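You operate a simulated robot arm through the tools that you are given. There is no shell and no other tool.

You run a simulated robot arm. Do the job below in one go: nothing can be reset, and whatever is moved stays where it is left.

Task
Put the red spool in the thread drawer and the tub marked GLASS in the beads drawer.
Fine: shut both drawers, fingers clear; leave the other spool and tub; harm nothing. Set down upright: what you pick out.

It is judged by the outcome, as a careful person would: the job done as asked, and still so three seconds after it is handed in. It fails if anything else is knocked over, pushed out of place, dropped, spilled or broken.

Robot
A 7-joint arm with a fingered hand, fixed in place. Base frame: the origin is on the floor under the middle of its stand, x ahead of it, y to its left, z up; the work surface is at about z = 0.74. Readings come in m, degrees, newtons and seconds.
It reaches about 1.085 m from its shoulder. Its first joint turns from -166.0 to 166.0 degrees. Payload 3.7 kg.
The TCP is the grasp point between the finger pads, 0.025 m short of the fingertips. In the tool frame z runs along the fingers and y along their closing line. The gripper opens to 0.088 m; its body begins 0.029 m behind the TCP. The gripper is a hand of 5 fingers: y runs from the thumb to the fingers, the wrist lies at [-0.013, -0.106, -0.174] in the tool frame, and closing takes about 1.5 s.
Orientation is that of the tool frame in the base frame, as a unit quaternion [w, x, y, z]. With the fingers straight down and the wrist toward the robot, the tool's x, y and z point along [0, 1, 0], [1, 0, 0] and [0, 0, -1] of the base frame.

Tools
- The arm moves only by the tool drive_tool. Its argument "steps" is one flat list of numbers, 6 for each row, row after row: the turn, a rotation vector about the tool's x, y, z in units of 5 degrees (1.0 is 5 degrees), then the shift along the tool's x, y, z in units of 50 mm (1.0 is 50 mm). In form: [rx, ry, rz, tx, ty, tz, rx, ry, rz, tx, ty, tz, ...]. A call has 1 to 20 rows; each row shifts and turns the commanded pose from where the row before left it, along the tool's axes as they then stand. "hand" is the gripper command, from -1 (shut) to 1 (fully open), values between in proportion, set as the call begins (left out, the last holds). A call with a number of a shift or a turn outside -1 to 1 is refused whole. Rows are played at 5 a second. More than 0.05 m and 8.6 degrees between two rows, or a gripper value outside its range, and nothing of the call is played. Where a pose cannot be reached the arm comes as near as it can. A force on the tool above 40 N (or 10 N above the force at the start of the call, whichever is more), or a blocked arm, ends the call early, and 0.2 s more pass. The fingers move at their own pace (about 0.108 m/s each) and stop on an object; they squeeze with about 22 N. The grip force told is the motor's: it shows also when the fingers shut on nothing. Time passes only in rows, and 0.2 s behind the last, so rows that do not move let the fingers close. It gives the time, the measured TCP pose, the force on the tool (base axes), the opening and the grip force at its end, in the units of the frame above (readings bear some noise), with the torque about the TCP (base axes, N m) and any sound that the robot's microphone picked up.
- Cameras (640 x 400 px; columns grow to the right, rows downward): "scene" is fixed at [0.4102, 0.6483, 1.7564]; the picture's right is [-0.74, -0.67, 0.00], its down [-0.48, 0.54, -0.69] and it looks along [0.46, -0.52, -0.72] (base axes); focal length 347 px, centre (320, 200). "wrist" rides on the gripper at [0.059, -0.079, -0.105] in the tool frame; the picture's right is [-0.73, 0.32, -0.61], its down [-0.62, -0.68, 0.38] and it looks along [-0.29, 0.66, 0.70] (tool axes); focal length 234 px, centre (320, 200). There is no depth. A picture from a camera that has moved, and an enlarged one, comes with that camera's place and axes in the base frame and with its lens. The place of the scene camera against the robot may be out by one fixed shift of up to 0.012 m in any direction.
- grab_frame(camera): a new picture of that camera. The clock stands still meanwhile.
- finger_targets(index, middle, ring, little, thumb_bend, thumb_turn): sets how far each is bent, from 0 (flat) to 1 (curled in); at 0.3 the hand is open as for a grip, at 0.7 the pads meet at the TCP. One left out holds its place. A second passes; each finger stops where it meets its share of the squeeze, and holds until it gets a number again. A gripper value or a shape takes the hand back. It gives what a move gives, with no picture; readings hold the bend of each and the force on index, middle, ring, little, thumb and palm. thumb_turn goes from beside the hand (0) to across from the fingers (1), as for a grip.
- grasp_type(shape): the hand has 5 fingers and takes this shape, open, in about a second: jaw (thumb against the fingers, like two jaws); tri (thumb and two fingers); tip (a fingertip pinch); poke (one finger out to press); point (the index stretched); flat (the hand flat); cup (the hand cupped); fist (a fist). The gripper value then closes the fingers along that shape, each until it touches; the sizes above hold for jaw. It gives what a move gives, with no picture.
- zoom(camera, box): a new picture of the part [left, top, right, bottom] of that camera's present view, enlarged. The clock stands still meanwhile.
- close_job(): hands the job in; it is judged then, once.

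Nothing tells you positions but the pictures and the camera data. Unless the task says otherwise, let go and move clear before handing in.

The tools are called after "Emit:" as name(argument=value, ...) on one line, values as JSON. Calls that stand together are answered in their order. drive_tool: Moves the arm, as the interface text tells. Its arguments: {"type":"object","properties":{"steps":{"type":"array"},"hand":{"type":"number"}},"required":["steps"]} The other tools are called the same way: grasp_type (shape) gives the hand a shape; finger_targets (index, middle, ring, little, thumb_bend, thumb_turn) moves the fingers one by one; grab_frame (camera) takes a picture; zoom (camera, box) takes an enlarged picture of a part of a camera's view; close_job () hands the job in.

At the start:

```text
clock: 0.0
ee_pos: [0.5955, 0.0504, 1.3499]
tcp_rot: [0.0, 0.708, 0.706, 0.0]
force: [0.1, 0.1, 0.5]
ft_torque: [0.03, -0.02, -0.02]
opening: 0.0876
gripper_force: 0.1
shape: jaw
bend: [0.3, 0.3, 0.3, 0.3, 0.3, 0.98]
finger forces: [0.0, 0.0, 0.1, 0.1, 0.0, 0.1]
```

scene: 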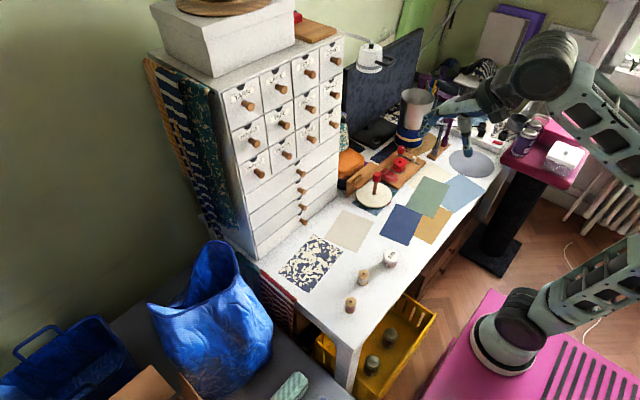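
wrist: 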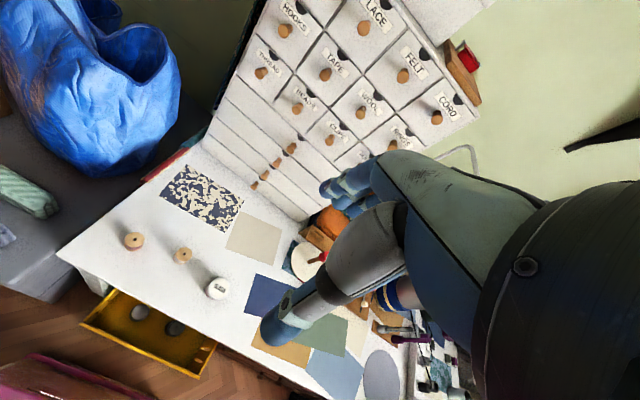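

I see a desk with a cabinet of labelled drawers, a few spools and tubs on the table, and an open yellow drawer under the table. First I'll look at things closer up before moving.

Emit:
zoom(camera="scene", box=[220, 40, 360, 190])

Emit:
zoom(camera="scene", box=[320, 230, 440, 320])

Emit:
zoom(camera="scene", box=[330, 130, 480, 230])

Emit:
zoom(camera="wrist", box=[230, 0, 480, 180])

Emit:
zoom(camera="wrist", box=[80, 200, 280, 360])

Emit:
zoom(camera="scene", box=[310, 290, 440, 400])

```text
2.67 times, centred on (290, 115) of scene
camera zoom: at [0.4102, 0.6483, 1.7564], right [-0.74, -0.67, 0.0], down [-0.48, 0.54, -0.69], along [0.46, -0.52, -0.72], focal length 924 px, centre (400, 427)
```

zoom: 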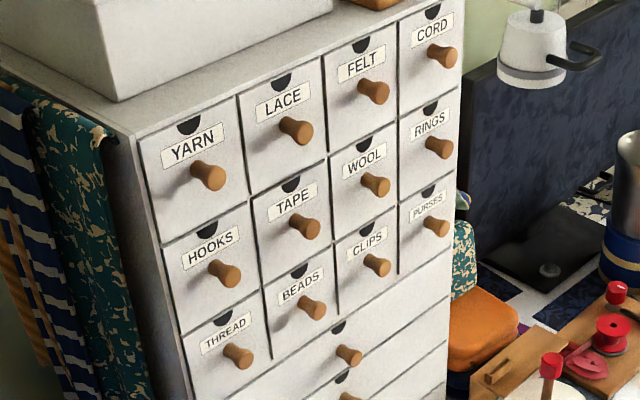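

```text
4.44 times, centred on (380, 275) of scene
camera zoom: at [0.4102, 0.6483, 1.7564], right [-0.74, -0.67, 0.0], down [-0.48, 0.54, -0.69], along [0.46, -0.52, -0.72], focal length 1540 px, centre (53, -133)
```

zoom: 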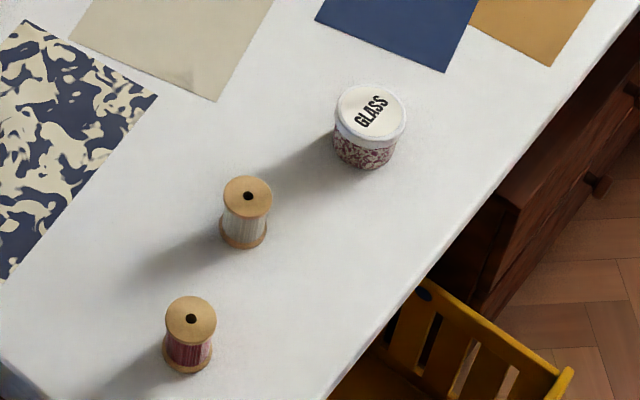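

```text
4.00 times, centred on (405, 180) of scene
camera zoom: at [0.4102, 0.6483, 1.7564], right [-0.74, -0.67, 0.0], down [-0.48, 0.54, -0.69], along [0.46, -0.52, -0.72], focal length 1386 px, centre (-20, 280)
```

zoom: 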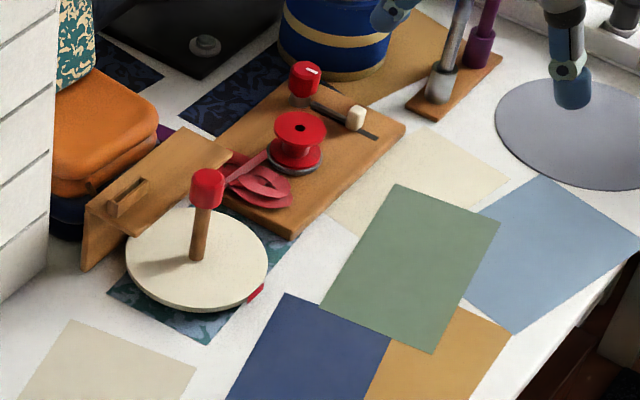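

```text
2.22 times, centred on (355, 90) of wrist
camera zoom: at [0.5166, 0.1084, 1.4542], right [0.32, -0.73, 0.61], down [-0.68, -0.62, -0.38], along [0.66, -0.29, -0.7], focal length 520 px, centre (242, 444)
```

zoom: 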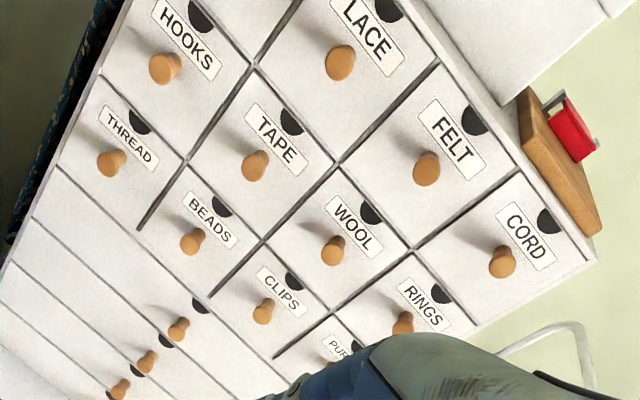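

```text
2.50 times, centred on (180, 280) of wrist
camera zoom: at [0.5166, 0.1084, 1.4542], right [0.32, -0.73, 0.61], down [-0.68, -0.62, -0.38], along [0.66, -0.29, -0.7], focal length 585 px, centre (670, 0)
```

zoom: 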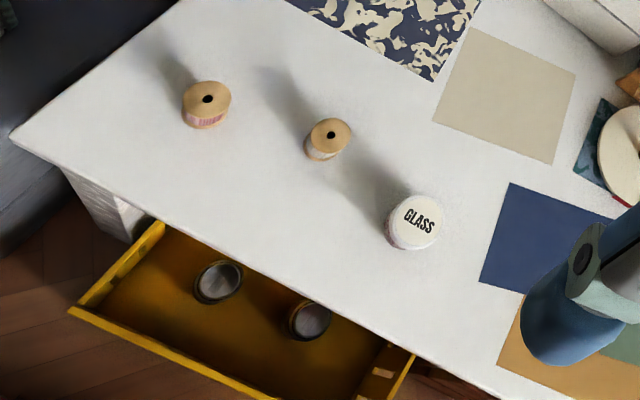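

```text
3.64 times, centred on (375, 345) of scene
camera zoom: at [0.4102, 0.6483, 1.7564], right [-0.74, -0.67, 0.0], down [-0.48, 0.54, -0.69], along [0.46, -0.52, -0.72], focal length 1260 px, centre (120, -327)
```

zoom: 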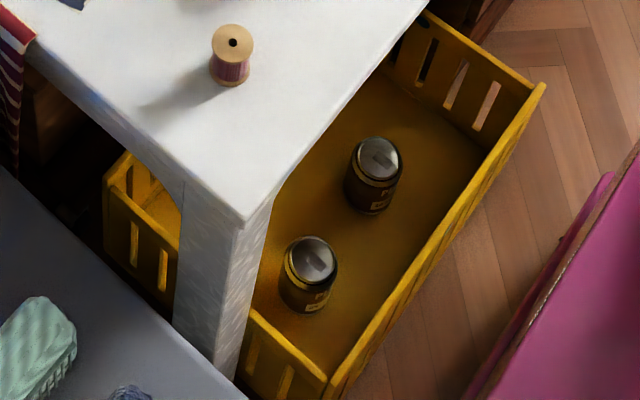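

The three table items are two wooden spools (red thread nearest the table corner, white thread next to it) and the GLASS tub. THREAD and BEADS are the two left drawers of the lowest small row, and both are shut. I'll check the hand, the stand on the right and the red reel on the board before planning.

Emit:
zoom(camera="scene", box=[400, 30, 600, 200])

Emit:
zoom(camera="scene", box=[340, 140, 420, 210])

Emit:
zoom(camera="wrist", box=[220, 120, 520, 400])

Emit:
zoom(camera="scene", box=[210, 110, 350, 270])

```text
2.35 times, centred on (500, 115) of scene
camera zoom: at [0.4102, 0.6483, 1.7564], right [-0.74, -0.67, 0.0], down [-0.48, 0.54, -0.69], along [0.46, -0.52, -0.72], focal length 815 px, centre (-104, 400)
```

zoom: 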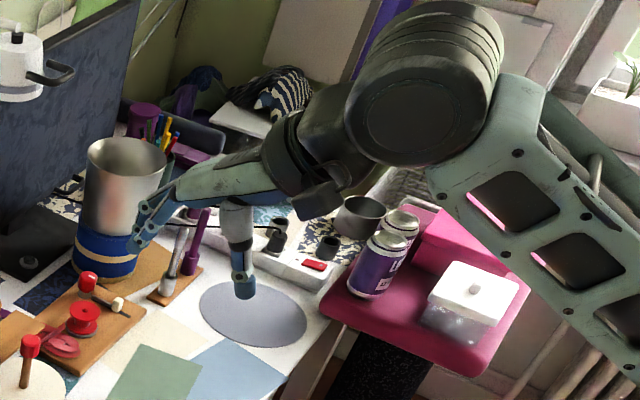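

```text
5.71 times, centred on (380, 175) of scene
camera zoom: at [0.4102, 0.6483, 1.7564], right [-0.74, -0.67, 0.0], down [-0.48, 0.54, -0.69], along [0.46, -0.52, -0.72], focal length 1980 px, centre (-23, 343)
```

zoom: 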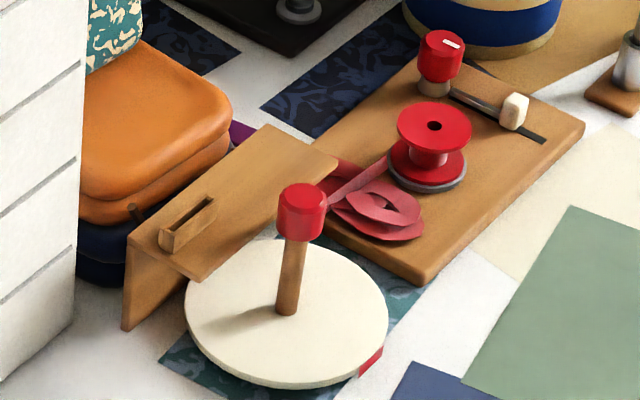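

```text
1.43 times, centred on (370, 260) of wrist
camera zoom: at [0.5166, 0.1084, 1.4542], right [0.32, -0.73, 0.61], down [-0.68, -0.62, -0.38], along [0.66, -0.29, -0.7], focal length 334 px, centre (249, 114)
```

zoom: 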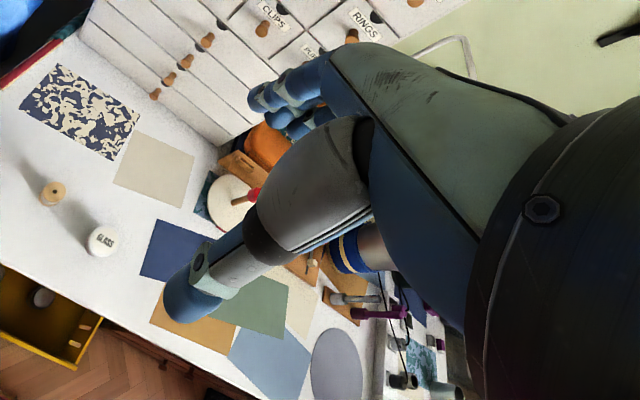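

```text
2.50 times, centred on (280, 190) of scene
camera zoom: at [0.4102, 0.6483, 1.7564], right [-0.74, -0.67, 0.0], down [-0.48, 0.54, -0.69], along [0.46, -0.52, -0.72], focal length 866 px, centre (420, 225)
```

zoom: 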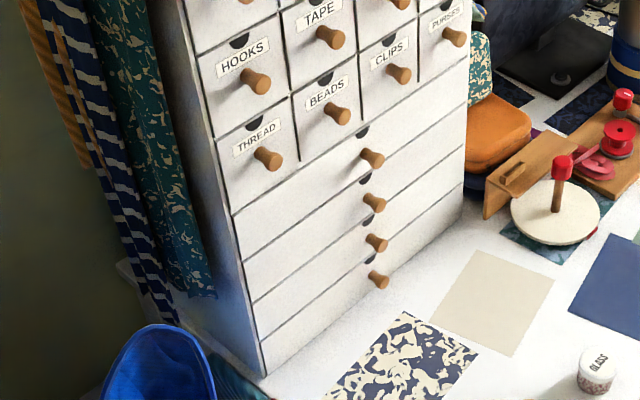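

Spool with red thread is at about (0.67, 0.21), GLASS tub about (0.67, -0.02), THREAD knob about (1.006, 0.226, 1.12), BEADS knob about (1.006, 0.117, 1.12). I'll first turn the hand so the fingers point forward at the cabinet, staying up high where it is clear.

Emit:
drive_tool(steps=[-1, 0, 0, 0, 0, 0, -1, 0, 0, 0, 0, 0, -1, 0, 0, 0, 0, 0, -1, 0, 0, 0, 0, 0, -1, 0, 0, 0, 0, 0, -1, 0, 0, 0, 0, 0, -1, 0, 0, 0, 0, 0, -1, 0, 0, 0, 0, 0, -1, 0, 0, 0, 0, 0, -1, 0, 0, 0, 0, 0, -1, 0, 0, 0, 0, 0, -1, 0, 0, 0, 0, 0, -1, 0, 0, 0, 0, 0, -1, 0, 0, 0, 0, 0, -1, 0, 0, 0, 0, 0, -1, 0, 0, 0, 0, 0, -1, 0, 0, 0, 0, 0, -1, 0, 0, 0, 0, 0], hand=1)

```text
clock: 3.8
ee_pos: [0.5951, 0.0521, 1.3503]
tcp_rot: [0.5, 0.5, 0.499, 0.501]
force: [0.0, -0.2, 0.6]
ft_torque: [0.03, 0.01, 0.01]
opening: 0.0877
gripper_force: 0.0
shape: jaw
bend: [0.3, 0.3, 0.3, 0.3, 0.3, 0.98]
finger forces: [0.1, 0.0, 0.0, 0.1, 0.1, 0.0]
```

The fingers now point straight at the cabinet. Next I move to a spot about 0.1 m in front of the THREAD knob and look.

Emit:
drive_tool(steps=[0, 0, 0, 0.387, -0.511, 0.678, 0, 0, 0, 0.387, -0.511, 0.678, 0, 0, 0, 0.387, -0.511, 0.678, 0, 0, 0, 0.387, -0.511, 0.678, 0, 0, 0, 0.387, -0.511, 0.678, 0, 0, 0, 0.387, -0.511, 0.678, 0, 0, 0, 0.387, -0.511, 0.678, 0, 0, 0, 0.387, -0.511, 0.678, 0, 0, 0, 0.387, -0.511, 0.678, 0, 0, 0, 0, 0, 0])

Emit:
grab_frame(camera="scene")

Emit:
grab_frame(camera="wrist")

```text
clock: 6.0
ee_pos: [0.9009, 0.228, 1.1179]
tcp_rot: [0.499, 0.501, 0.5, 0.5]
force: [-0.1, 0.3, -0.2]
ft_torque: [0.01, 0.01, -0.01]
opening: 0.0877
gripper_force: 0.0
shape: jaw
bend: [0.3, 0.3, 0.3, 0.3, 0.3, 0.98]
finger forces: [0.0, 0.0, 0.0, 0.0, 0.0, 0.0]
```

```text
taken
```

scene: 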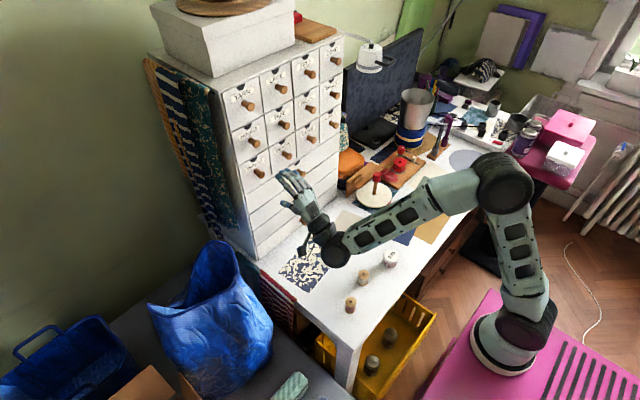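

```text
taken
camera wrist: at [0.7967, 0.2842, 1.0388], right [-0.61, -0.73, 0.32], down [0.38, -0.62, -0.68], along [0.7, -0.29, 0.66], focal length 234 px, centre (320, 200)
```

wrist: 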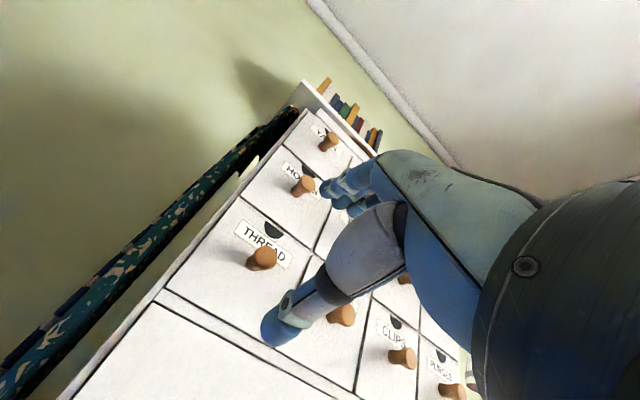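

The hand is in front of the THREAD drawer. I'll zoom in on both views to pin the knob's place and the finger spacing.

Emit:
zoom(camera="scene", box=[230, 120, 360, 270])

Emit:
zoom(camera="wrist", box=[200, 100, 480, 380])

```text
2.67 times, centred on (295, 195) of scene
camera zoom: at [0.4102, 0.6483, 1.7564], right [-0.74, -0.67, 0.0], down [-0.48, 0.54, -0.69], along [0.46, -0.52, -0.72], focal length 924 px, centre (387, 213)
```

zoom: 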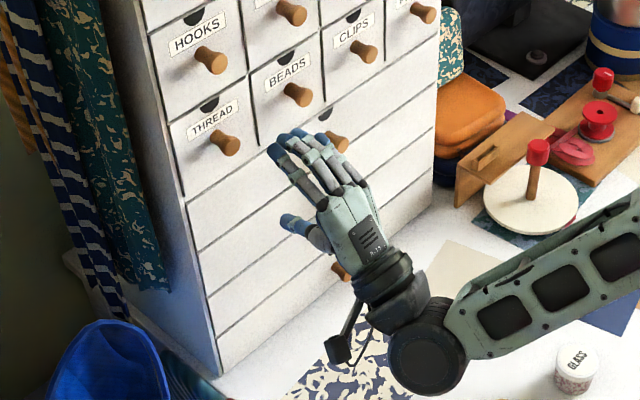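

```text
1.43 times, centred on (340, 240) of wrist
camera zoom: at [0.7967, 0.2842, 1.0388], right [-0.61, -0.73, 0.32], down [0.38, -0.62, -0.68], along [0.7, -0.29, 0.66], focal length 334 px, centre (291, 143)
```

zoom: 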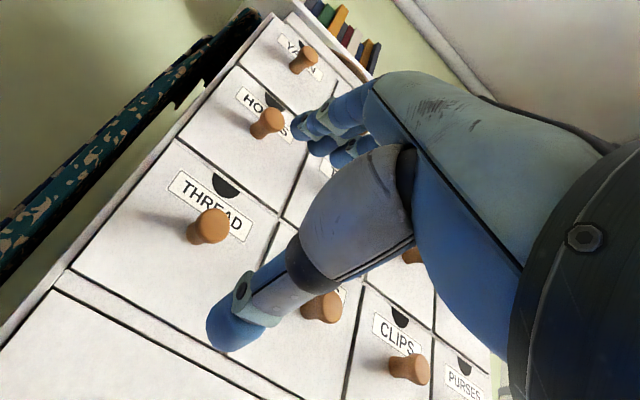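

The knob head is at about (0.995, 0.226, 1.129). I'll line up and creep half way in, then check again.

Emit:
drive_tool(steps=[0, 0, 0, 0.02, 0.17, 0.3, 0, 0, 0, 0, 0, 0.3, 0, 0, 0, 0, 0, 0.29, 0, 0, 0, 0, 0, 0])

Emit:
zoom(camera="wrist", box=[200, 100, 480, 380])

Emit:
zoom(camera="scene", box=[230, 130, 330, 230])

```text
clock: 7.0
ee_pos: [0.9463, 0.2262, 1.1269]
tcp_rot: [0.5, 0.5, 0.5, 0.499]
force: [0.4, 0.0, 0.3]
ft_torque: [-0.01, 0.03, 0.01]
opening: 0.0878
gripper_force: 0.0
shape: jaw
bend: [0.3, 0.3, 0.3, 0.3, 0.3, 0.98]
finger forces: [0.0, 0.0, 0.0, 0.1, 0.1, 0.1]
```

```text
1.43 times, centred on (340, 240) of wrist
camera zoom: at [0.841, 0.2839, 1.0478], right [-0.61, -0.73, 0.32], down [0.38, -0.62, -0.68], along [0.7, -0.29, 0.66], focal length 334 px, centre (291, 143)
```

zoom: 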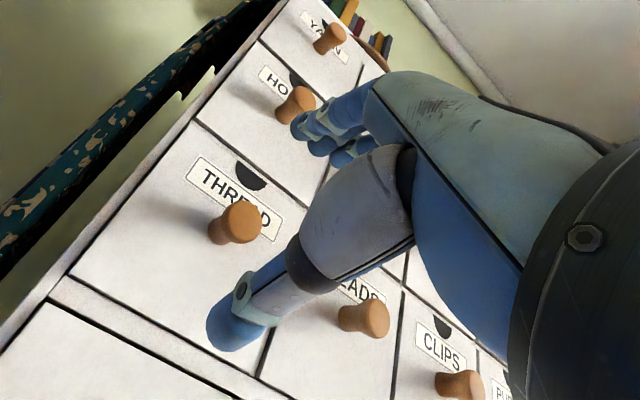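

```text
4.00 times, centred on (280, 180) of scene
camera zoom: at [0.4102, 0.6483, 1.7564], right [-0.74, -0.67, 0.0], down [-0.48, 0.54, -0.69], along [0.46, -0.52, -0.72], focal length 1386 px, centre (480, 280)
```

zoom: 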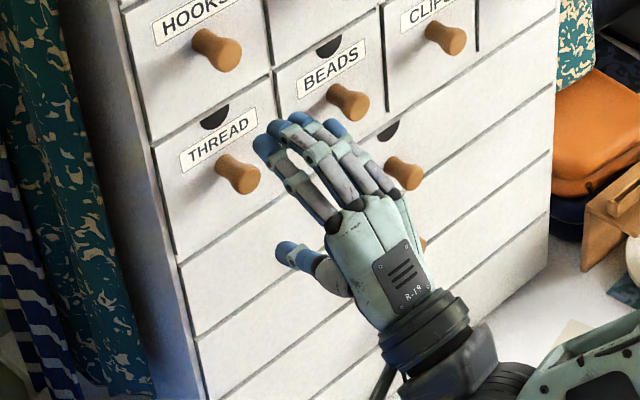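

The knob sits between the open thumb and fingers. I'll creep 30 mm further and check alignment once more.

Emit:
drive_tool(steps=[0, 0, 0, 0.05, -0.07, 0.2, 0, 0, 0, 0, 0, 0.2, 0, 0, 0, 0, 0, 0.2, 0, 0, 0, 0, 0, 0])

Emit:
zoom(camera="wrist", box=[200, 100, 480, 380])

Emit:
zoom(camera="scene", box=[230, 130, 330, 230])

```text
clock: 8.0
ee_pos: [0.975, 0.2294, 1.1234]
tcp_rot: [0.501, 0.501, 0.499, 0.499]
force: [0.6, 0.4, 0.6]
ft_torque: [0.0, 0.05, -0.01]
opening: 0.0877
gripper_force: 0.0
shape: jaw
bend: [0.3, 0.3, 0.3, 0.3, 0.3, 0.98]
finger forces: [0.1, 0.0, 0.0, 0.0, 0.0, 0.0]
```

```text
1.43 times, centred on (340, 240) of wrist
camera zoom: at [0.8706, 0.2872, 1.0443], right [-0.61, -0.73, 0.32], down [0.38, -0.62, -0.68], along [0.7, -0.29, 0.66], focal length 334 px, centre (291, 143)
```

zoom: 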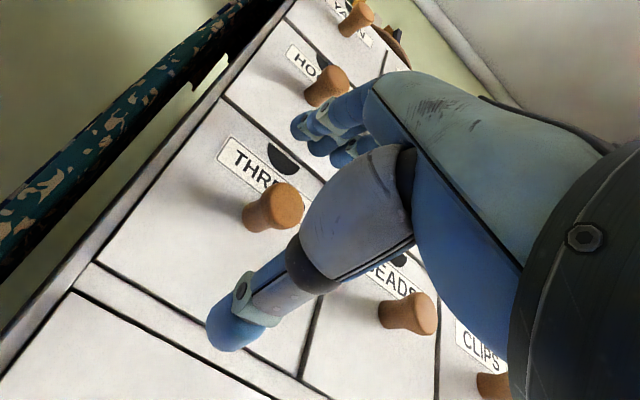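

```text
4.00 times, centred on (280, 180) of scene
camera zoom: at [0.4102, 0.6483, 1.7564], right [-0.74, -0.67, 0.0], down [-0.48, 0.54, -0.69], along [0.46, -0.52, -0.72], focal length 1386 px, centre (480, 280)
```

zoom: 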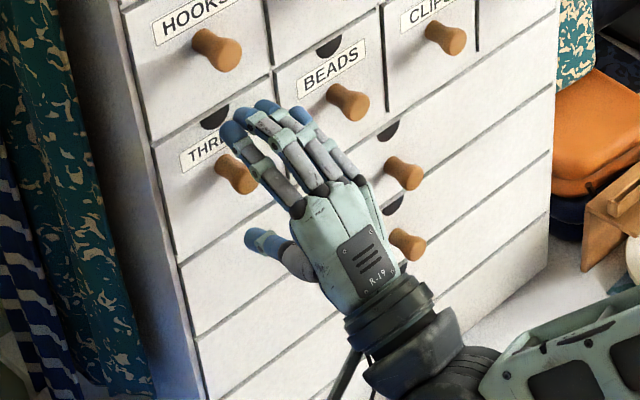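

All three sightings agree on the knob head at (0.990, 0.228, 1.125). I'll go in the last 15 mm and close on it.

Emit:
drive_tool(steps=[0, 0, 0, 0, 0, 0.15, 0, 0, 0, 0, 0, 0.15, 0, 0, 0, 0, 0, 0])

Emit:
drive_tool(steps=[0, 0, 0, 0, 0, 0, 0, 0, 0, 0, 0, 0, 0, 0, 0, 0, 0, 0, 0, 0, 0, 0, 0, 0, 0, 0, 0, 0, 0, 0, 0, 0, 0, 0, 0, 0, 0, 0, 0, 0, 0, 0, 0, 0, 0, 0, 0, 0], hand=-1)

Emit:
zoom(camera="scene", box=[230, 130, 330, 230])

Emit:
zoom(camera="wrist", box=[200, 100, 480, 380])

```text
clock: 8.8
ee_pos: [0.9903, 0.2291, 1.1239]
tcp_rot: [0.5, 0.5, 0.5, 0.5]
force: [0.4, 0.6, 0.3]
ft_torque: [0.02, -0.02, -0.04]
opening: 0.0876
gripper_force: 0.1
shape: jaw
bend: [0.3, 0.3, 0.3, 0.3, 0.3, 0.98]
finger forces: [0.0, 0.0, 0.0, 0.0, 0.1, 0.1]
```

```text
clock: 10.6
ee_pos: [0.9905, 0.2288, 1.1223]
tcp_rot: [0.5, 0.5, 0.5, 0.5]
force: [-1.0, 0.1, -5.5]
ft_torque: [-0.04, 0.06, 0.02]
opening: 0.0092
gripper_force: 22.1
shape: jaw
bend: [0.73, 0.63, 0.7, 0.7, 0.73, 1.0]
finger forces: [10.2, 5.8, 0.0, 0.1, 21.1, 0.0]
```

```text
4.00 times, centred on (280, 180) of scene
camera zoom: at [0.4102, 0.6483, 1.7564], right [-0.74, -0.67, 0.0], down [-0.48, 0.54, -0.69], along [0.46, -0.52, -0.72], focal length 1386 px, centre (480, 280)
```

zoom: 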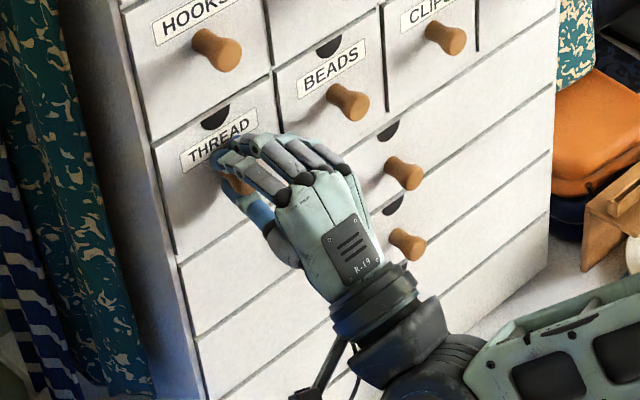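

```text
1.43 times, centred on (340, 240) of wrist
camera zoom: at [0.8861, 0.286, 1.0439], right [-0.61, -0.73, 0.32], down [0.38, -0.62, -0.68], along [0.7, -0.29, 0.66], focal length 334 px, centre (291, 143)
```

zoom: 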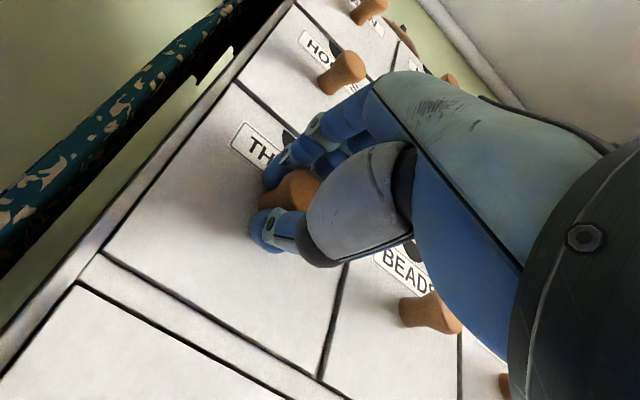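

The knob is held between thumb, index and middle. Now I pull slowly, first a little, to see that the drawer slides.

Emit:
drive_tool(steps=[0, 0, 0, 0, 0, -0.2, 0, 0, 0, 0, 0, -0.2, 0, 0, 0, 0, 0, -0.2, 0, 0, 0, 0, 0, -0.2, 0, 0, 0, 0, 0, 0])

Emit:
zoom(camera="scene", box=[230, 130, 330, 230])

```text
clock: 11.8
ee_pos: [0.9508, 0.229, 1.1244]
tcp_rot: [0.5, 0.5, 0.501, 0.5]
force: [0.2, 2.8, -9.9]
ft_torque: [-0.03, 0.2, 0.06]
opening: 0.009
gripper_force: 22.6
shape: jaw
bend: [0.73, 0.64, 0.7, 0.7, 0.73, 1.0]
finger forces: [10.0, 5.0, 0.0, 0.0, 25.1, 0.0]
```

```text
4.00 times, centred on (280, 180) of scene
camera zoom: at [0.4102, 0.6483, 1.7564], right [-0.74, -0.67, 0.0], down [-0.48, 0.54, -0.69], along [0.46, -0.52, -0.72], focal length 1386 px, centre (480, 280)
```

zoom: 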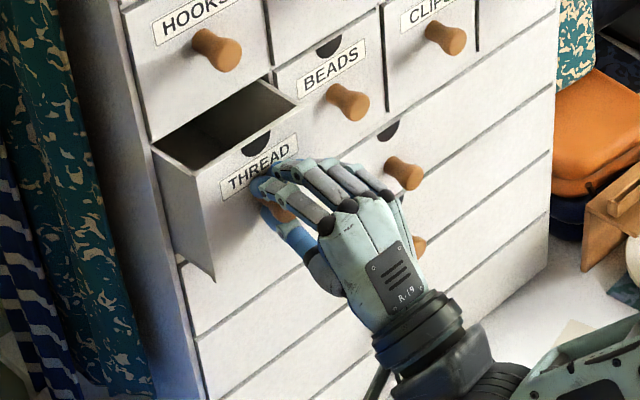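

The drawer slides smoothly. I'll keep pulling in small steps, easing the hand a hair downward to relieve the vertical load.

Emit:
drive_tool(steps=[0, 0, 0, 0, -0.03, -0.2, 0, 0, 0, 0, 0, -0.2, 0, 0, 0, 0, 0, -0.2, 0, 0, 0, 0, 0, -0.2, 0, 0, 0, 0, 0, -0.2, 0, 0, 0, 0, 0, -0.2, 0, 0, 0, 0, 0, -0.2, 0, 0, 0, 0, 0, 0])

Emit:
zoom(camera="scene", box=[230, 130, 360, 260])

```text
clock: 13.6
ee_pos: [0.8787, 0.2302, 1.1228]
tcp_rot: [0.501, 0.5, 0.499, 0.5]
force: [0.1, -2.4, 1.2]
ft_torque: [-0.01, -0.06, -0.05]
opening: 0.0092
gripper_force: 21.7
shape: jaw
bend: [0.73, 0.62, 0.7, 0.7, 0.73, 1.0]
finger forces: [12.4, 8.8, 0.0, 0.1, 18.8, 0.1]
```

```text
3.08 times, centred on (295, 195) of scene
camera zoom: at [0.4102, 0.6483, 1.7564], right [-0.74, -0.67, 0.0], down [-0.48, 0.54, -0.69], along [0.46, -0.52, -0.72], focal length 1066 px, centre (397, 215)
```

zoom: 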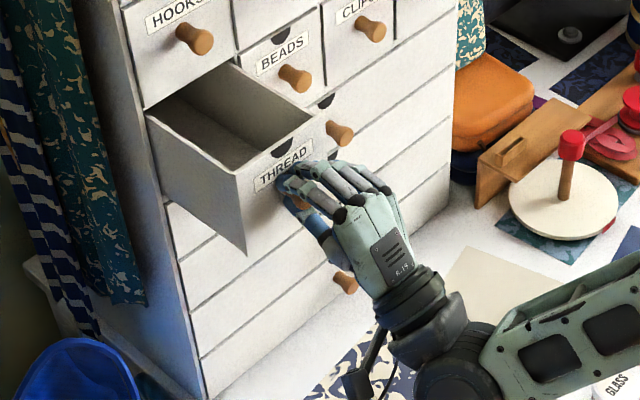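

The drawer is open about 11 cm and empty. I'll pull about 4 cm more in small steps, watching the force.

Emit:
drive_tool(steps=[0, 0, 0, 0, 0, -0.16, 0, 0, 0, 0, 0, -0.16, 0, 0, 0, 0, 0, -0.16, 0, 0, 0, 0, 0, -0.16, 0, 0, 0, 0, 0, -0.16, 0, 0, 0, 0, 0, 0])

Emit:
zoom(camera="scene", box=[230, 130, 360, 260])

```text
clock: 15.0
ee_pos: [0.8396, 0.228, 1.1221]
tcp_rot: [0.5, 0.5, 0.5, 0.5]
force: [-0.5, 2.7, -2.0]
ft_torque: [-0.05, -0.01, 0.08]
opening: 0.0094
gripper_force: 22.1
shape: jaw
bend: [0.73, 0.62, 0.7, 0.7, 0.73, 1.0]
finger forces: [13.0, 7.3, 0.0, 0.0, 20.4, 0.0]
```

```text
3.08 times, centred on (295, 195) of scene
camera zoom: at [0.4102, 0.6483, 1.7564], right [-0.74, -0.67, 0.0], down [-0.48, 0.54, -0.69], along [0.46, -0.52, -0.72], focal length 1066 px, centre (397, 215)
```

zoom: 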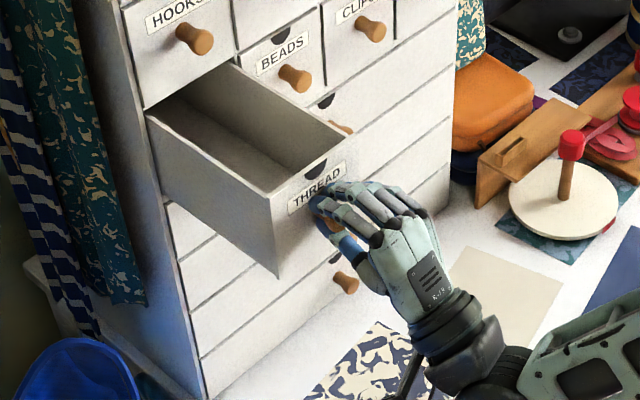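

The THREAD drawer is open about 15 cm, which leaves plenty of room. I'll let go of the knob, back straight off and rise.

Emit:
drive_tool(steps=[0, 0, 0, 0, 0, 0, 0, 0, 0, 0, 0, 0, 0, 0, 0, 0, 0, 0, 0, 0, 0, 0, 0, 0, 0, 0, 0, 0, 0, 0, 0, 0, 0, 0, 0, 0, 0, 0, 0, 0, 0, 0], hand=1)

Emit:
drive_tool(steps=[0, 0, 0, 0, 0, -0.5, 0, 0, 0, 0, 0, -0.7, 0, 0, 0, 0, 0, -0.8, 0, 0, 0, 0, 0.5, -0.5, 0, 0, 0, 0, 0.9, 0, 0, 0, 0, 0, 0.9, 0, 0, 0, 0, 0, 0.9, 0, 0, 0, 0, 0, 0.9, 0, 0, 0, 0, 0, 0, 0])

Emit:
grab_frame(camera="scene")

Emit:
grab_frame(camera="wrist")

```text
clock: 16.6
ee_pos: [0.8396, 0.2281, 1.123]
tcp_rot: [0.5, 0.5, 0.5, 0.5]
force: [0.7, -0.5, -0.4]
ft_torque: [-0.01, 0.02, 0.0]
opening: 0.0876
gripper_force: 0.0
shape: jaw
bend: [0.3, 0.3, 0.3, 0.3, 0.3, 0.98]
finger forces: [0.0, 0.0, 0.0, 0.1, 0.0, 0.0]
```

```text
clock: 18.6
ee_pos: [0.715, 0.232, 1.3281]
tcp_rot: [0.501, 0.501, 0.5, 0.499]
force: [-0.5, 0.7, 0.6]
ft_torque: [0.02, -0.02, 0.01]
opening: 0.0878
gripper_force: 0.1
shape: jaw
bend: [0.3, 0.3, 0.3, 0.3, 0.3, 0.98]
finger forces: [0.0, 0.0, 0.1, 0.0, 0.1, 0.0]
```

```text
taken
```

scene: 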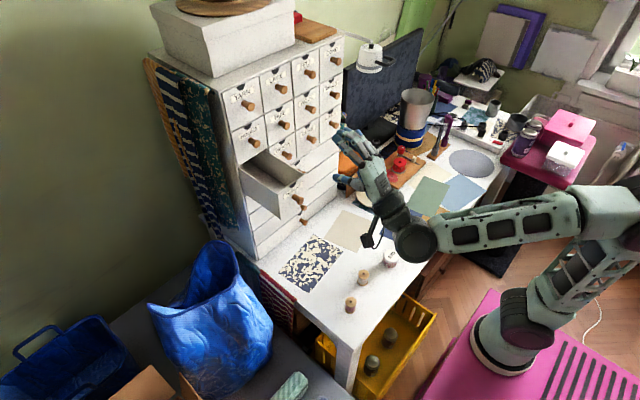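

```text
taken
camera wrist: at [0.6108, 0.2873, 1.2491], right [-0.61, -0.73, 0.32], down [0.38, -0.62, -0.68], along [0.7, -0.29, 0.66], focal length 234 px, centre (320, 200)
```

wrist: 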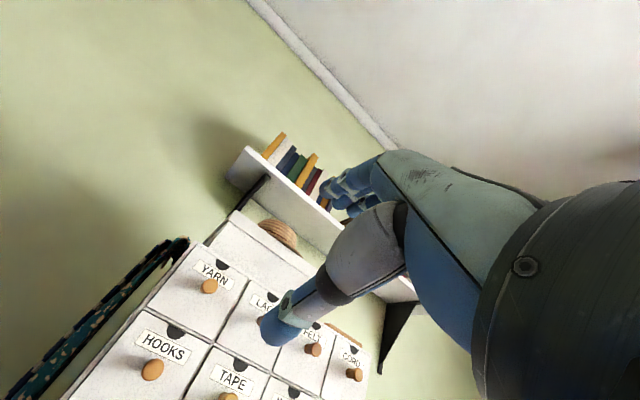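

The drawer stays open. Now I turn the fingers back to pointing down, well above the table, and look at the spools from above.

Emit:
drive_tool(steps=[1, 0, 0, 0, 0, 0, 1, 0, 0, 0, 0, 0, 1, 0, 0, 0, 0, 0, 1, 0, 0, 0, 0, 0, 1, 0, 0, 0, 0, 0, 1, 0, 0, 0, 0, 0, 1, 0, 0, 0, 0, 0, 1, 0, 0, 0, 0, 0, 1, 0, 0, 0, 0, 0, 1, 0, 0, 0, 0, 0, 1, 0, 0, 0, 0, 0, 1, 0, 0, 0, 0, 0, 1, 0, 0, 0, 0, 0, 1, 0, 0, 0, 0, 0, 1, 0, 0, 0, 0, 0, 1, 0, 0, 0, 0, 0, 1, 0, 0, 0, 0, 0, 1, 0, 0, 0, 0, 0])

Emit:
grasp_type(shape="tri")

Emit:
grab_frame(camera="wrist")

Emit:
zoom(camera="scene", box=[280, 100, 480, 260])

```text
clock: 22.4
ee_pos: [0.7141, 0.2291, 1.3277]
tcp_rot: [0.0, 0.707, 0.708, 0.0]
force: [-0.6, 0.6, -0.1]
ft_torque: [-0.04, -0.01, 0.03]
opening: 0.0875
gripper_force: 0.1
shape: jaw
bend: [0.3, 0.3, 0.3, 0.3, 0.3, 0.98]
finger forces: [0.1, 0.0, 0.0, 0.0, 0.0, 0.1]
```

```text
clock: 23.3
ee_pos: [0.7134, 0.2311, 1.3271]
tcp_rot: [0.0, 0.707, 0.707, 0.0]
force: [0.1, -0.1, 0.8]
ft_torque: [0.0, 0.04, 0.01]
opening: 0.0877
gripper_force: 0.0
shape: tri
bend: [0.3, 0.3, 0.99, 0.99, 0.3, 0.98]
finger forces: [0.0, 0.1, 0.0, 0.0, 0.0, 0.0]
```

```text
taken
camera wrist: at [0.6358, 0.2867, 1.4319], right [0.32, -0.73, 0.61], down [-0.68, -0.62, -0.38], along [0.66, -0.29, -0.7], focal length 234 px, centre (320, 200)
```

wrist: 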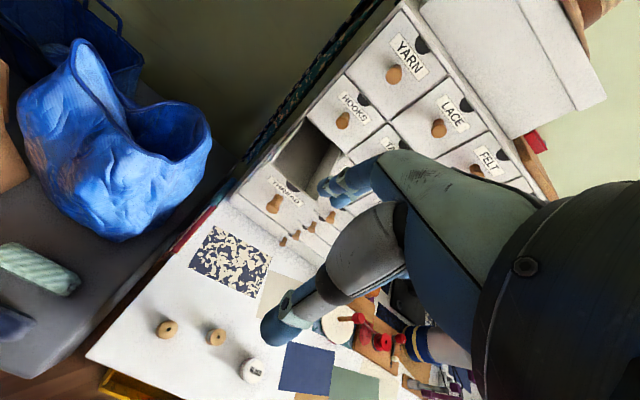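

```text
2.50 times, centred on (380, 180) of scene
camera zoom: at [0.4102, 0.6483, 1.7564], right [-0.74, -0.67, 0.0], down [-0.48, 0.54, -0.69], along [0.46, -0.52, -0.72], focal length 866 px, centre (170, 250)
```

zoom: 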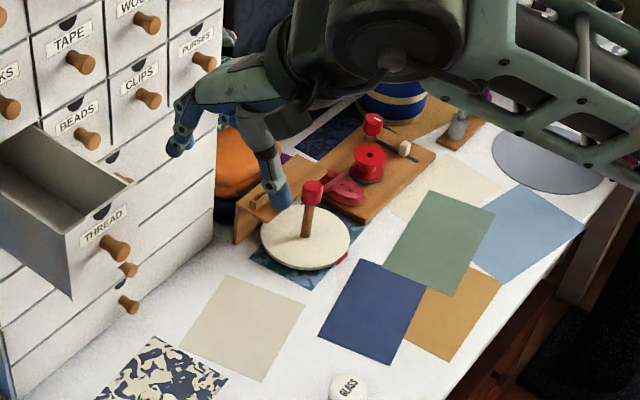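

The tri shape folds ring and little away, which suits the narrow drawer. I'll zoom on the spools and tub to fix their positions.

Emit:
zoom(camera="wrist", box=[130, 290, 290, 400])

Emit:
zoom(camera="scene", box=[330, 240, 410, 320])

Emit:
zoom(camera="wrist", box=[230, 0, 480, 240])

```text
3.64 times, centred on (210, 345) of wrist
camera zoom: at [0.6358, 0.2867, 1.4319], right [0.32, -0.73, 0.61], down [-0.68, -0.62, -0.38], along [0.66, -0.29, -0.7], focal length 852 px, centre (720, -327)
```

zoom: 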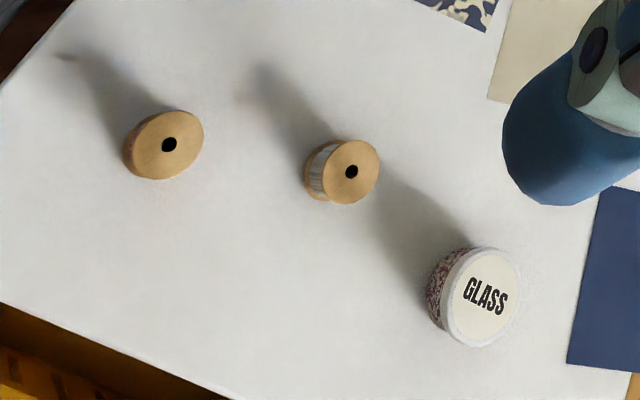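

```text
5.00 times, centred on (370, 280) of scene
camera zoom: at [0.4102, 0.6483, 1.7564], right [-0.74, -0.67, 0.0], down [-0.48, 0.54, -0.69], along [0.46, -0.52, -0.72], focal length 1733 px, centre (70, -200)
```

zoom: 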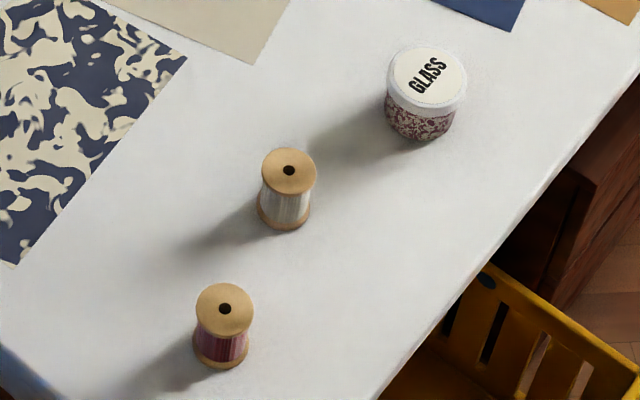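

```text
1.67 times, centred on (355, 120) of wrist
camera zoom: at [0.6358, 0.2867, 1.4319], right [0.32, -0.73, 0.61], down [-0.68, -0.62, -0.38], along [0.66, -0.29, -0.7], focal length 390 px, centre (262, 333)
```

zoom: 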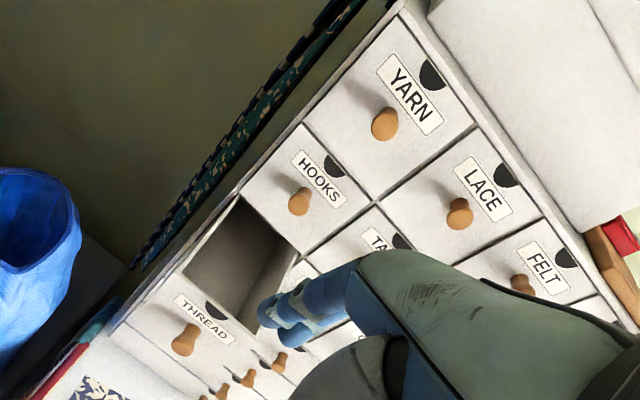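

Red spool top centre is at about (0.673, 0.207), top z about 0.786; the white spool is about 10 cm to its right. I'll come down to z = 0.95 over the red spool and check.

Emit:
drive_tool(steps=[0, 0, 0, -0.053, -0.105, 0.85, 0, 0, 0, -0.053, -0.105, 0.85, 0, 0, 0, -0.053, -0.105, 0.85, 0, 0, 0, -0.053, -0.105, 0.85, 0, 0, 0, -0.053, -0.105, 0.85, 0, 0, 0, -0.053, -0.105, 0.85, 0, 0, 0, -0.053, -0.105, 0.85, 0, 0, 0, -0.053, -0.105, 0.85, 0, 0, 0, 0, 0, 0.77, 0, 0, 0, 0, 0, 0])

Emit:
grab_frame(camera="wrist")

Emit:
zoom(camera="scene", box=[280, 180, 440, 320])

```text
clock: 25.5
ee_pos: [0.6729, 0.2075, 0.9484]
tcp_rot: [0.0, 0.707, 0.707, 0.0]
force: [0.1, 0.7, 0.1]
ft_torque: [0.01, 0.01, 0.01]
opening: 0.0875
gripper_force: 0.0
shape: tri
bend: [0.3, 0.3, 0.99, 0.99, 0.3, 0.98]
finger forces: [0.0, 0.0, 0.0, 0.0, 0.0, 0.0]
```

```text
taken
camera wrist: at [0.5942, 0.2638, 1.0529], right [0.32, -0.73, 0.61], down [-0.68, -0.62, -0.38], along [0.66, -0.29, -0.7], focal length 234 px, centre (320, 200)
```

wrist: 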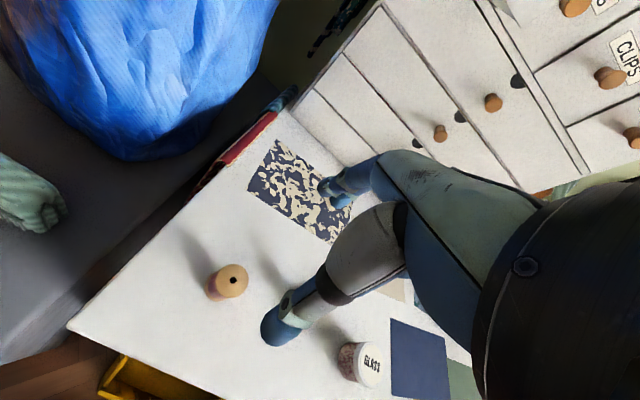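

```text
2.86 times, centred on (360, 250) of scene
camera zoom: at [0.4102, 0.6483, 1.7564], right [-0.74, -0.67, 0.0], down [-0.48, 0.54, -0.69], along [0.46, -0.52, -0.72], focal length 990 px, centre (206, 57)
```

zoom: 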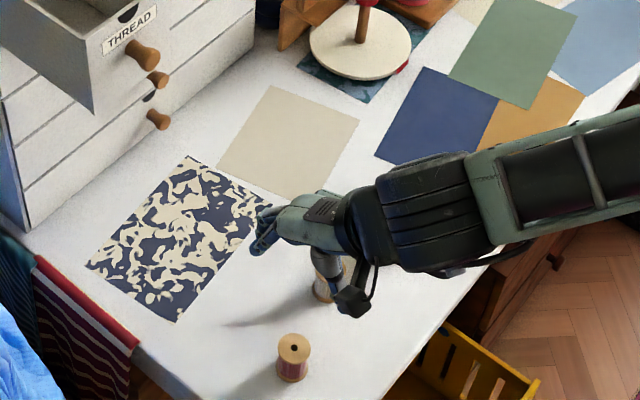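

The spool is at about (0.670, 0.206). I'll lower to z = 0.86, still above it, and check again.

Emit:
drive_tool(steps=[0, 0, 0, -0.02, -0.04, 0.45, 0, 0, 0, 0, 0, 0.45, 0, 0, 0, 0, 0, 0.45, 0, 0, 0, 0, 0, 0.45, 0, 0, 0, 0, 0, 0])

Emit:
zoom(camera="wrist", box=[180, 120, 460, 380])

Emit:
zoom(camera="scene", box=[300, 210, 420, 330])

```text
clock: 26.7
ee_pos: [0.6696, 0.2074, 0.8615]
tcp_rot: [-0.001, 0.707, 0.707, 0.001]
force: [-0.1, -0.1, -0.2]
ft_torque: [0.02, -0.01, 0.04]
opening: 0.0877
gripper_force: 0.0
shape: tri
bend: [0.3, 0.3, 0.99, 0.99, 0.3, 0.98]
finger forces: [0.0, 0.0, 0.0, 0.0, 0.0, 0.1]
```

```text
1.54 times, centred on (320, 250) of wrist
camera zoom: at [0.5911, 0.2643, 0.9652], right [0.32, -0.73, 0.61], down [-0.68, -0.62, -0.38], along [0.66, -0.29, -0.7], focal length 360 px, centre (320, 123)
```

zoom: 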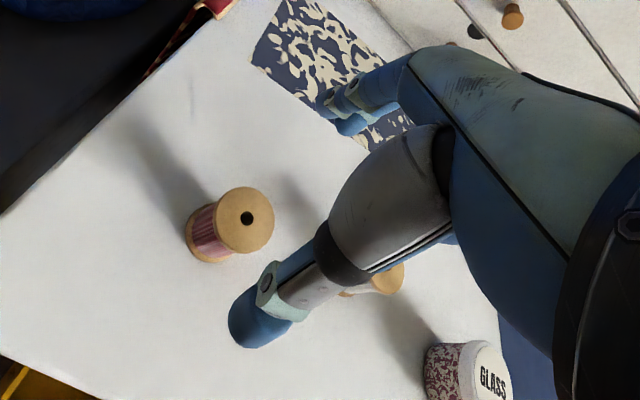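

```text
3.33 times, centred on (360, 270) of scene
camera zoom: at [0.4102, 0.6483, 1.7564], right [-0.74, -0.67, 0.0], down [-0.48, 0.54, -0.69], along [0.46, -0.52, -0.72], focal length 1155 px, centre (187, -33)
```

zoom: 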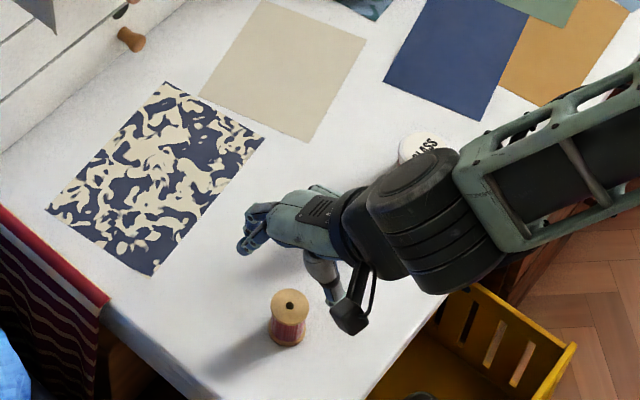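

Alignment is good to a millimetre or two. I'll go down around the red spool to TCP z = 0.776 and close on it.

Emit:
drive_tool(steps=[0, 0, 0, -0.01, -0.02, 0.4, 0, 0, 0, 0, 0, 0.4, 0, 0, 0, 0, 0, 0.4, 0, 0, 0, 0, 0, 0.3, 0, 0, 0, 0, 0, 0.18, 0, 0, 0, 0, 0, 0])

Emit:
zoom(camera="wrist", box=[180, 120, 460, 380])

Emit:
zoom(camera="scene", box=[320, 240, 400, 320])

```text
clock: 28.1
ee_pos: [0.6702, 0.2062, 0.7758]
tcp_rot: [-0.001, 0.707, 0.707, -0.001]
force: [0.5, -0.3, 0.1]
ft_torque: [0.02, -0.01, 0.0]
opening: 0.0877
gripper_force: 0.0
shape: tri
bend: [0.3, 0.3, 0.99, 0.99, 0.3, 0.98]
finger forces: [0.1, 0.1, 0.0, 0.0, 0.1, 0.0]
```

```text
1.54 times, centred on (320, 250) of wrist
camera zoom: at [0.5911, 0.2628, 0.8803], right [0.32, -0.73, 0.61], down [-0.68, -0.62, -0.38], along [0.66, -0.29, -0.7], focal length 360 px, centre (320, 123)
```

zoom: 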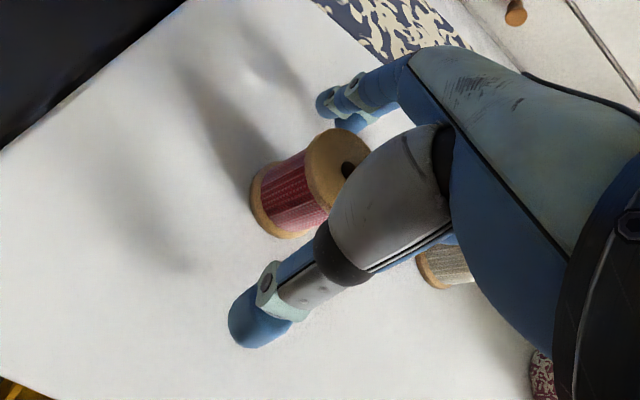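

```text
5.00 times, centred on (360, 280) of scene
camera zoom: at [0.4102, 0.6483, 1.7564], right [-0.74, -0.67, 0.0], down [-0.48, 0.54, -0.69], along [0.46, -0.52, -0.72], focal length 1733 px, centre (120, -200)
```

zoom: 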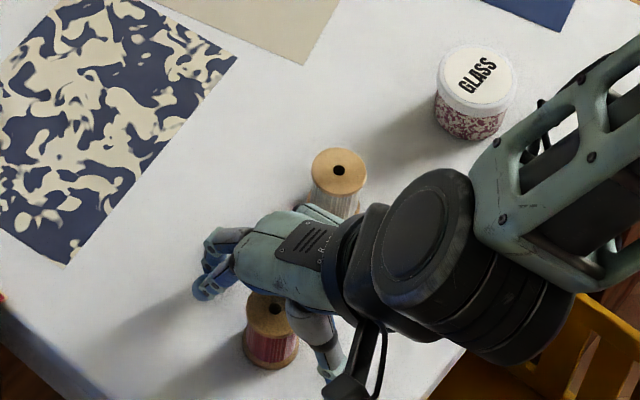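

The spool stands between thumb and the two fingers. Closing gently now.

Emit:
drive_tool(steps=[0, 0, 0, 0, 0, 0, 0, 0, 0, 0, 0, 0, 0, 0, 0, 0, 0, 0, 0, 0, 0, 0, 0, 0, 0, 0, 0, 0, 0, 0, 0, 0, 0, 0, 0, 0, 0, 0, 0, 0, 0, 0, 0, 0, 0, 0, 0, 0], hand=-1)

Emit:
zoom(camera="wrist", box=[180, 120, 460, 380])

Emit:
zoom(camera="scene", box=[320, 240, 400, 320])

```text
clock: 29.9
ee_pos: [0.6687, 0.2066, 0.7759]
tcp_rot: [0.0, 0.707, 0.707, 0.0]
force: [-0.6, 0.5, -0.1]
ft_torque: [0.03, 0.0, 0.01]
opening: 0.0286
gripper_force: 22.2
shape: tri
bend: [0.74, 0.53, 1.0, 1.0, 0.74, 1.0]
finger forces: [10.0, 9.6, 0.0, 0.1, 19.3, 0.0]
```

```text
1.54 times, centred on (320, 250) of wrist
camera zoom: at [0.5912, 0.2629, 0.8806], right [0.32, -0.73, 0.61], down [-0.68, -0.62, -0.38], along [0.66, -0.29, -0.7], focal length 360 px, centre (320, 123)
```

zoom: 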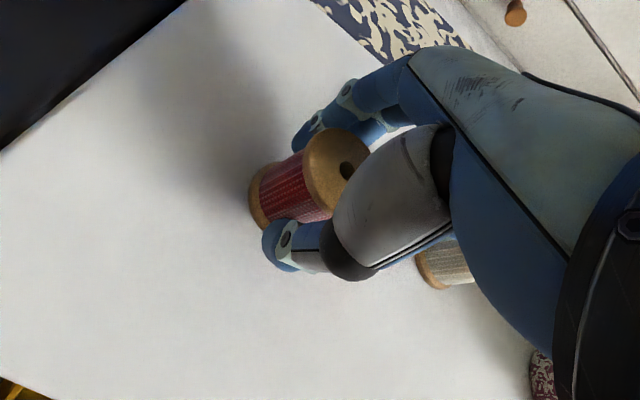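

```text
5.00 times, centred on (360, 280) of scene
camera zoom: at [0.4102, 0.6483, 1.7564], right [-0.74, -0.67, 0.0], down [-0.48, 0.54, -0.69], along [0.46, -0.52, -0.72], focal length 1733 px, centre (120, -200)
```

zoom: 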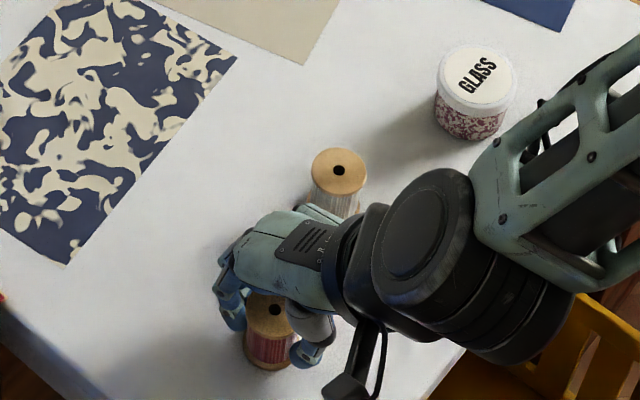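

The red spool is held by thumb, index and middle. I'll lift it straight up slowly and check.

Emit:
drive_tool(steps=[0, 0, 0, 0, 0, -0.2, 0, 0, 0, 0, 0, -0.3, 0, 0, 0, 0, 0, -0.5, 0, 0, 0, 0, 0, -0.7, 0, 0, 0, 0, 0, -0.7, 0, 0, 0, 0, 0, -0.6, 0, 0, 0, 0, 0, 0])

Emit:
zoom(camera="wrist", box=[180, 120, 460, 380])

Emit:
zoom(camera="scene", box=[280, 190, 420, 320])

```text
clock: 31.5
ee_pos: [0.6703, 0.2076, 0.9253]
tcp_rot: [0.0, 0.707, 0.707, 0.0]
force: [0.1, -0.7, -0.4]
ft_torque: [0.04, -0.01, -0.01]
opening: 0.0285
gripper_force: 21.7
shape: tri
bend: [0.74, 0.53, 1.0, 1.0, 0.74, 1.0]
finger forces: [10.2, 9.7, 0.0, 0.1, 19.3, 0.1]
```

```text
1.54 times, centred on (320, 250) of wrist
camera zoom: at [0.5915, 0.2647, 1.0299], right [0.32, -0.73, 0.61], down [-0.68, -0.62, -0.38], along [0.66, -0.29, -0.7], focal length 360 px, centre (320, 123)
```

zoom: 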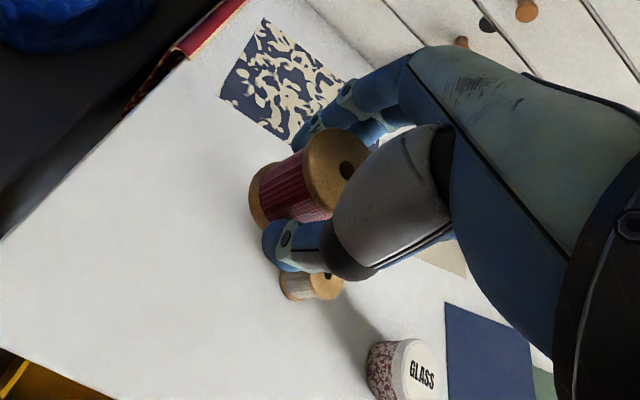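

```text
3.08 times, centred on (350, 255) of scene
camera zoom: at [0.4102, 0.6483, 1.7564], right [-0.74, -0.67, 0.0], down [-0.48, 0.54, -0.69], along [0.46, -0.52, -0.72], focal length 1066 px, centre (228, 31)
```

zoom: 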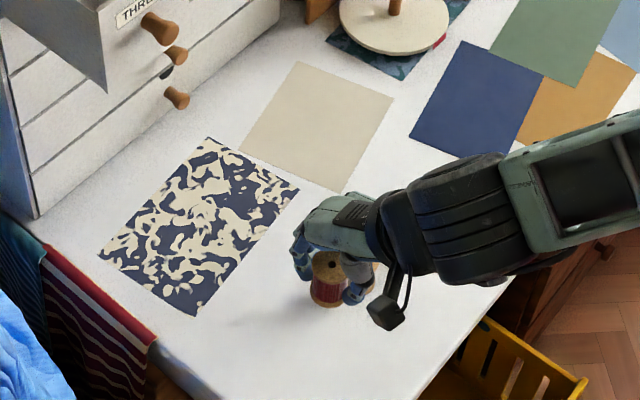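

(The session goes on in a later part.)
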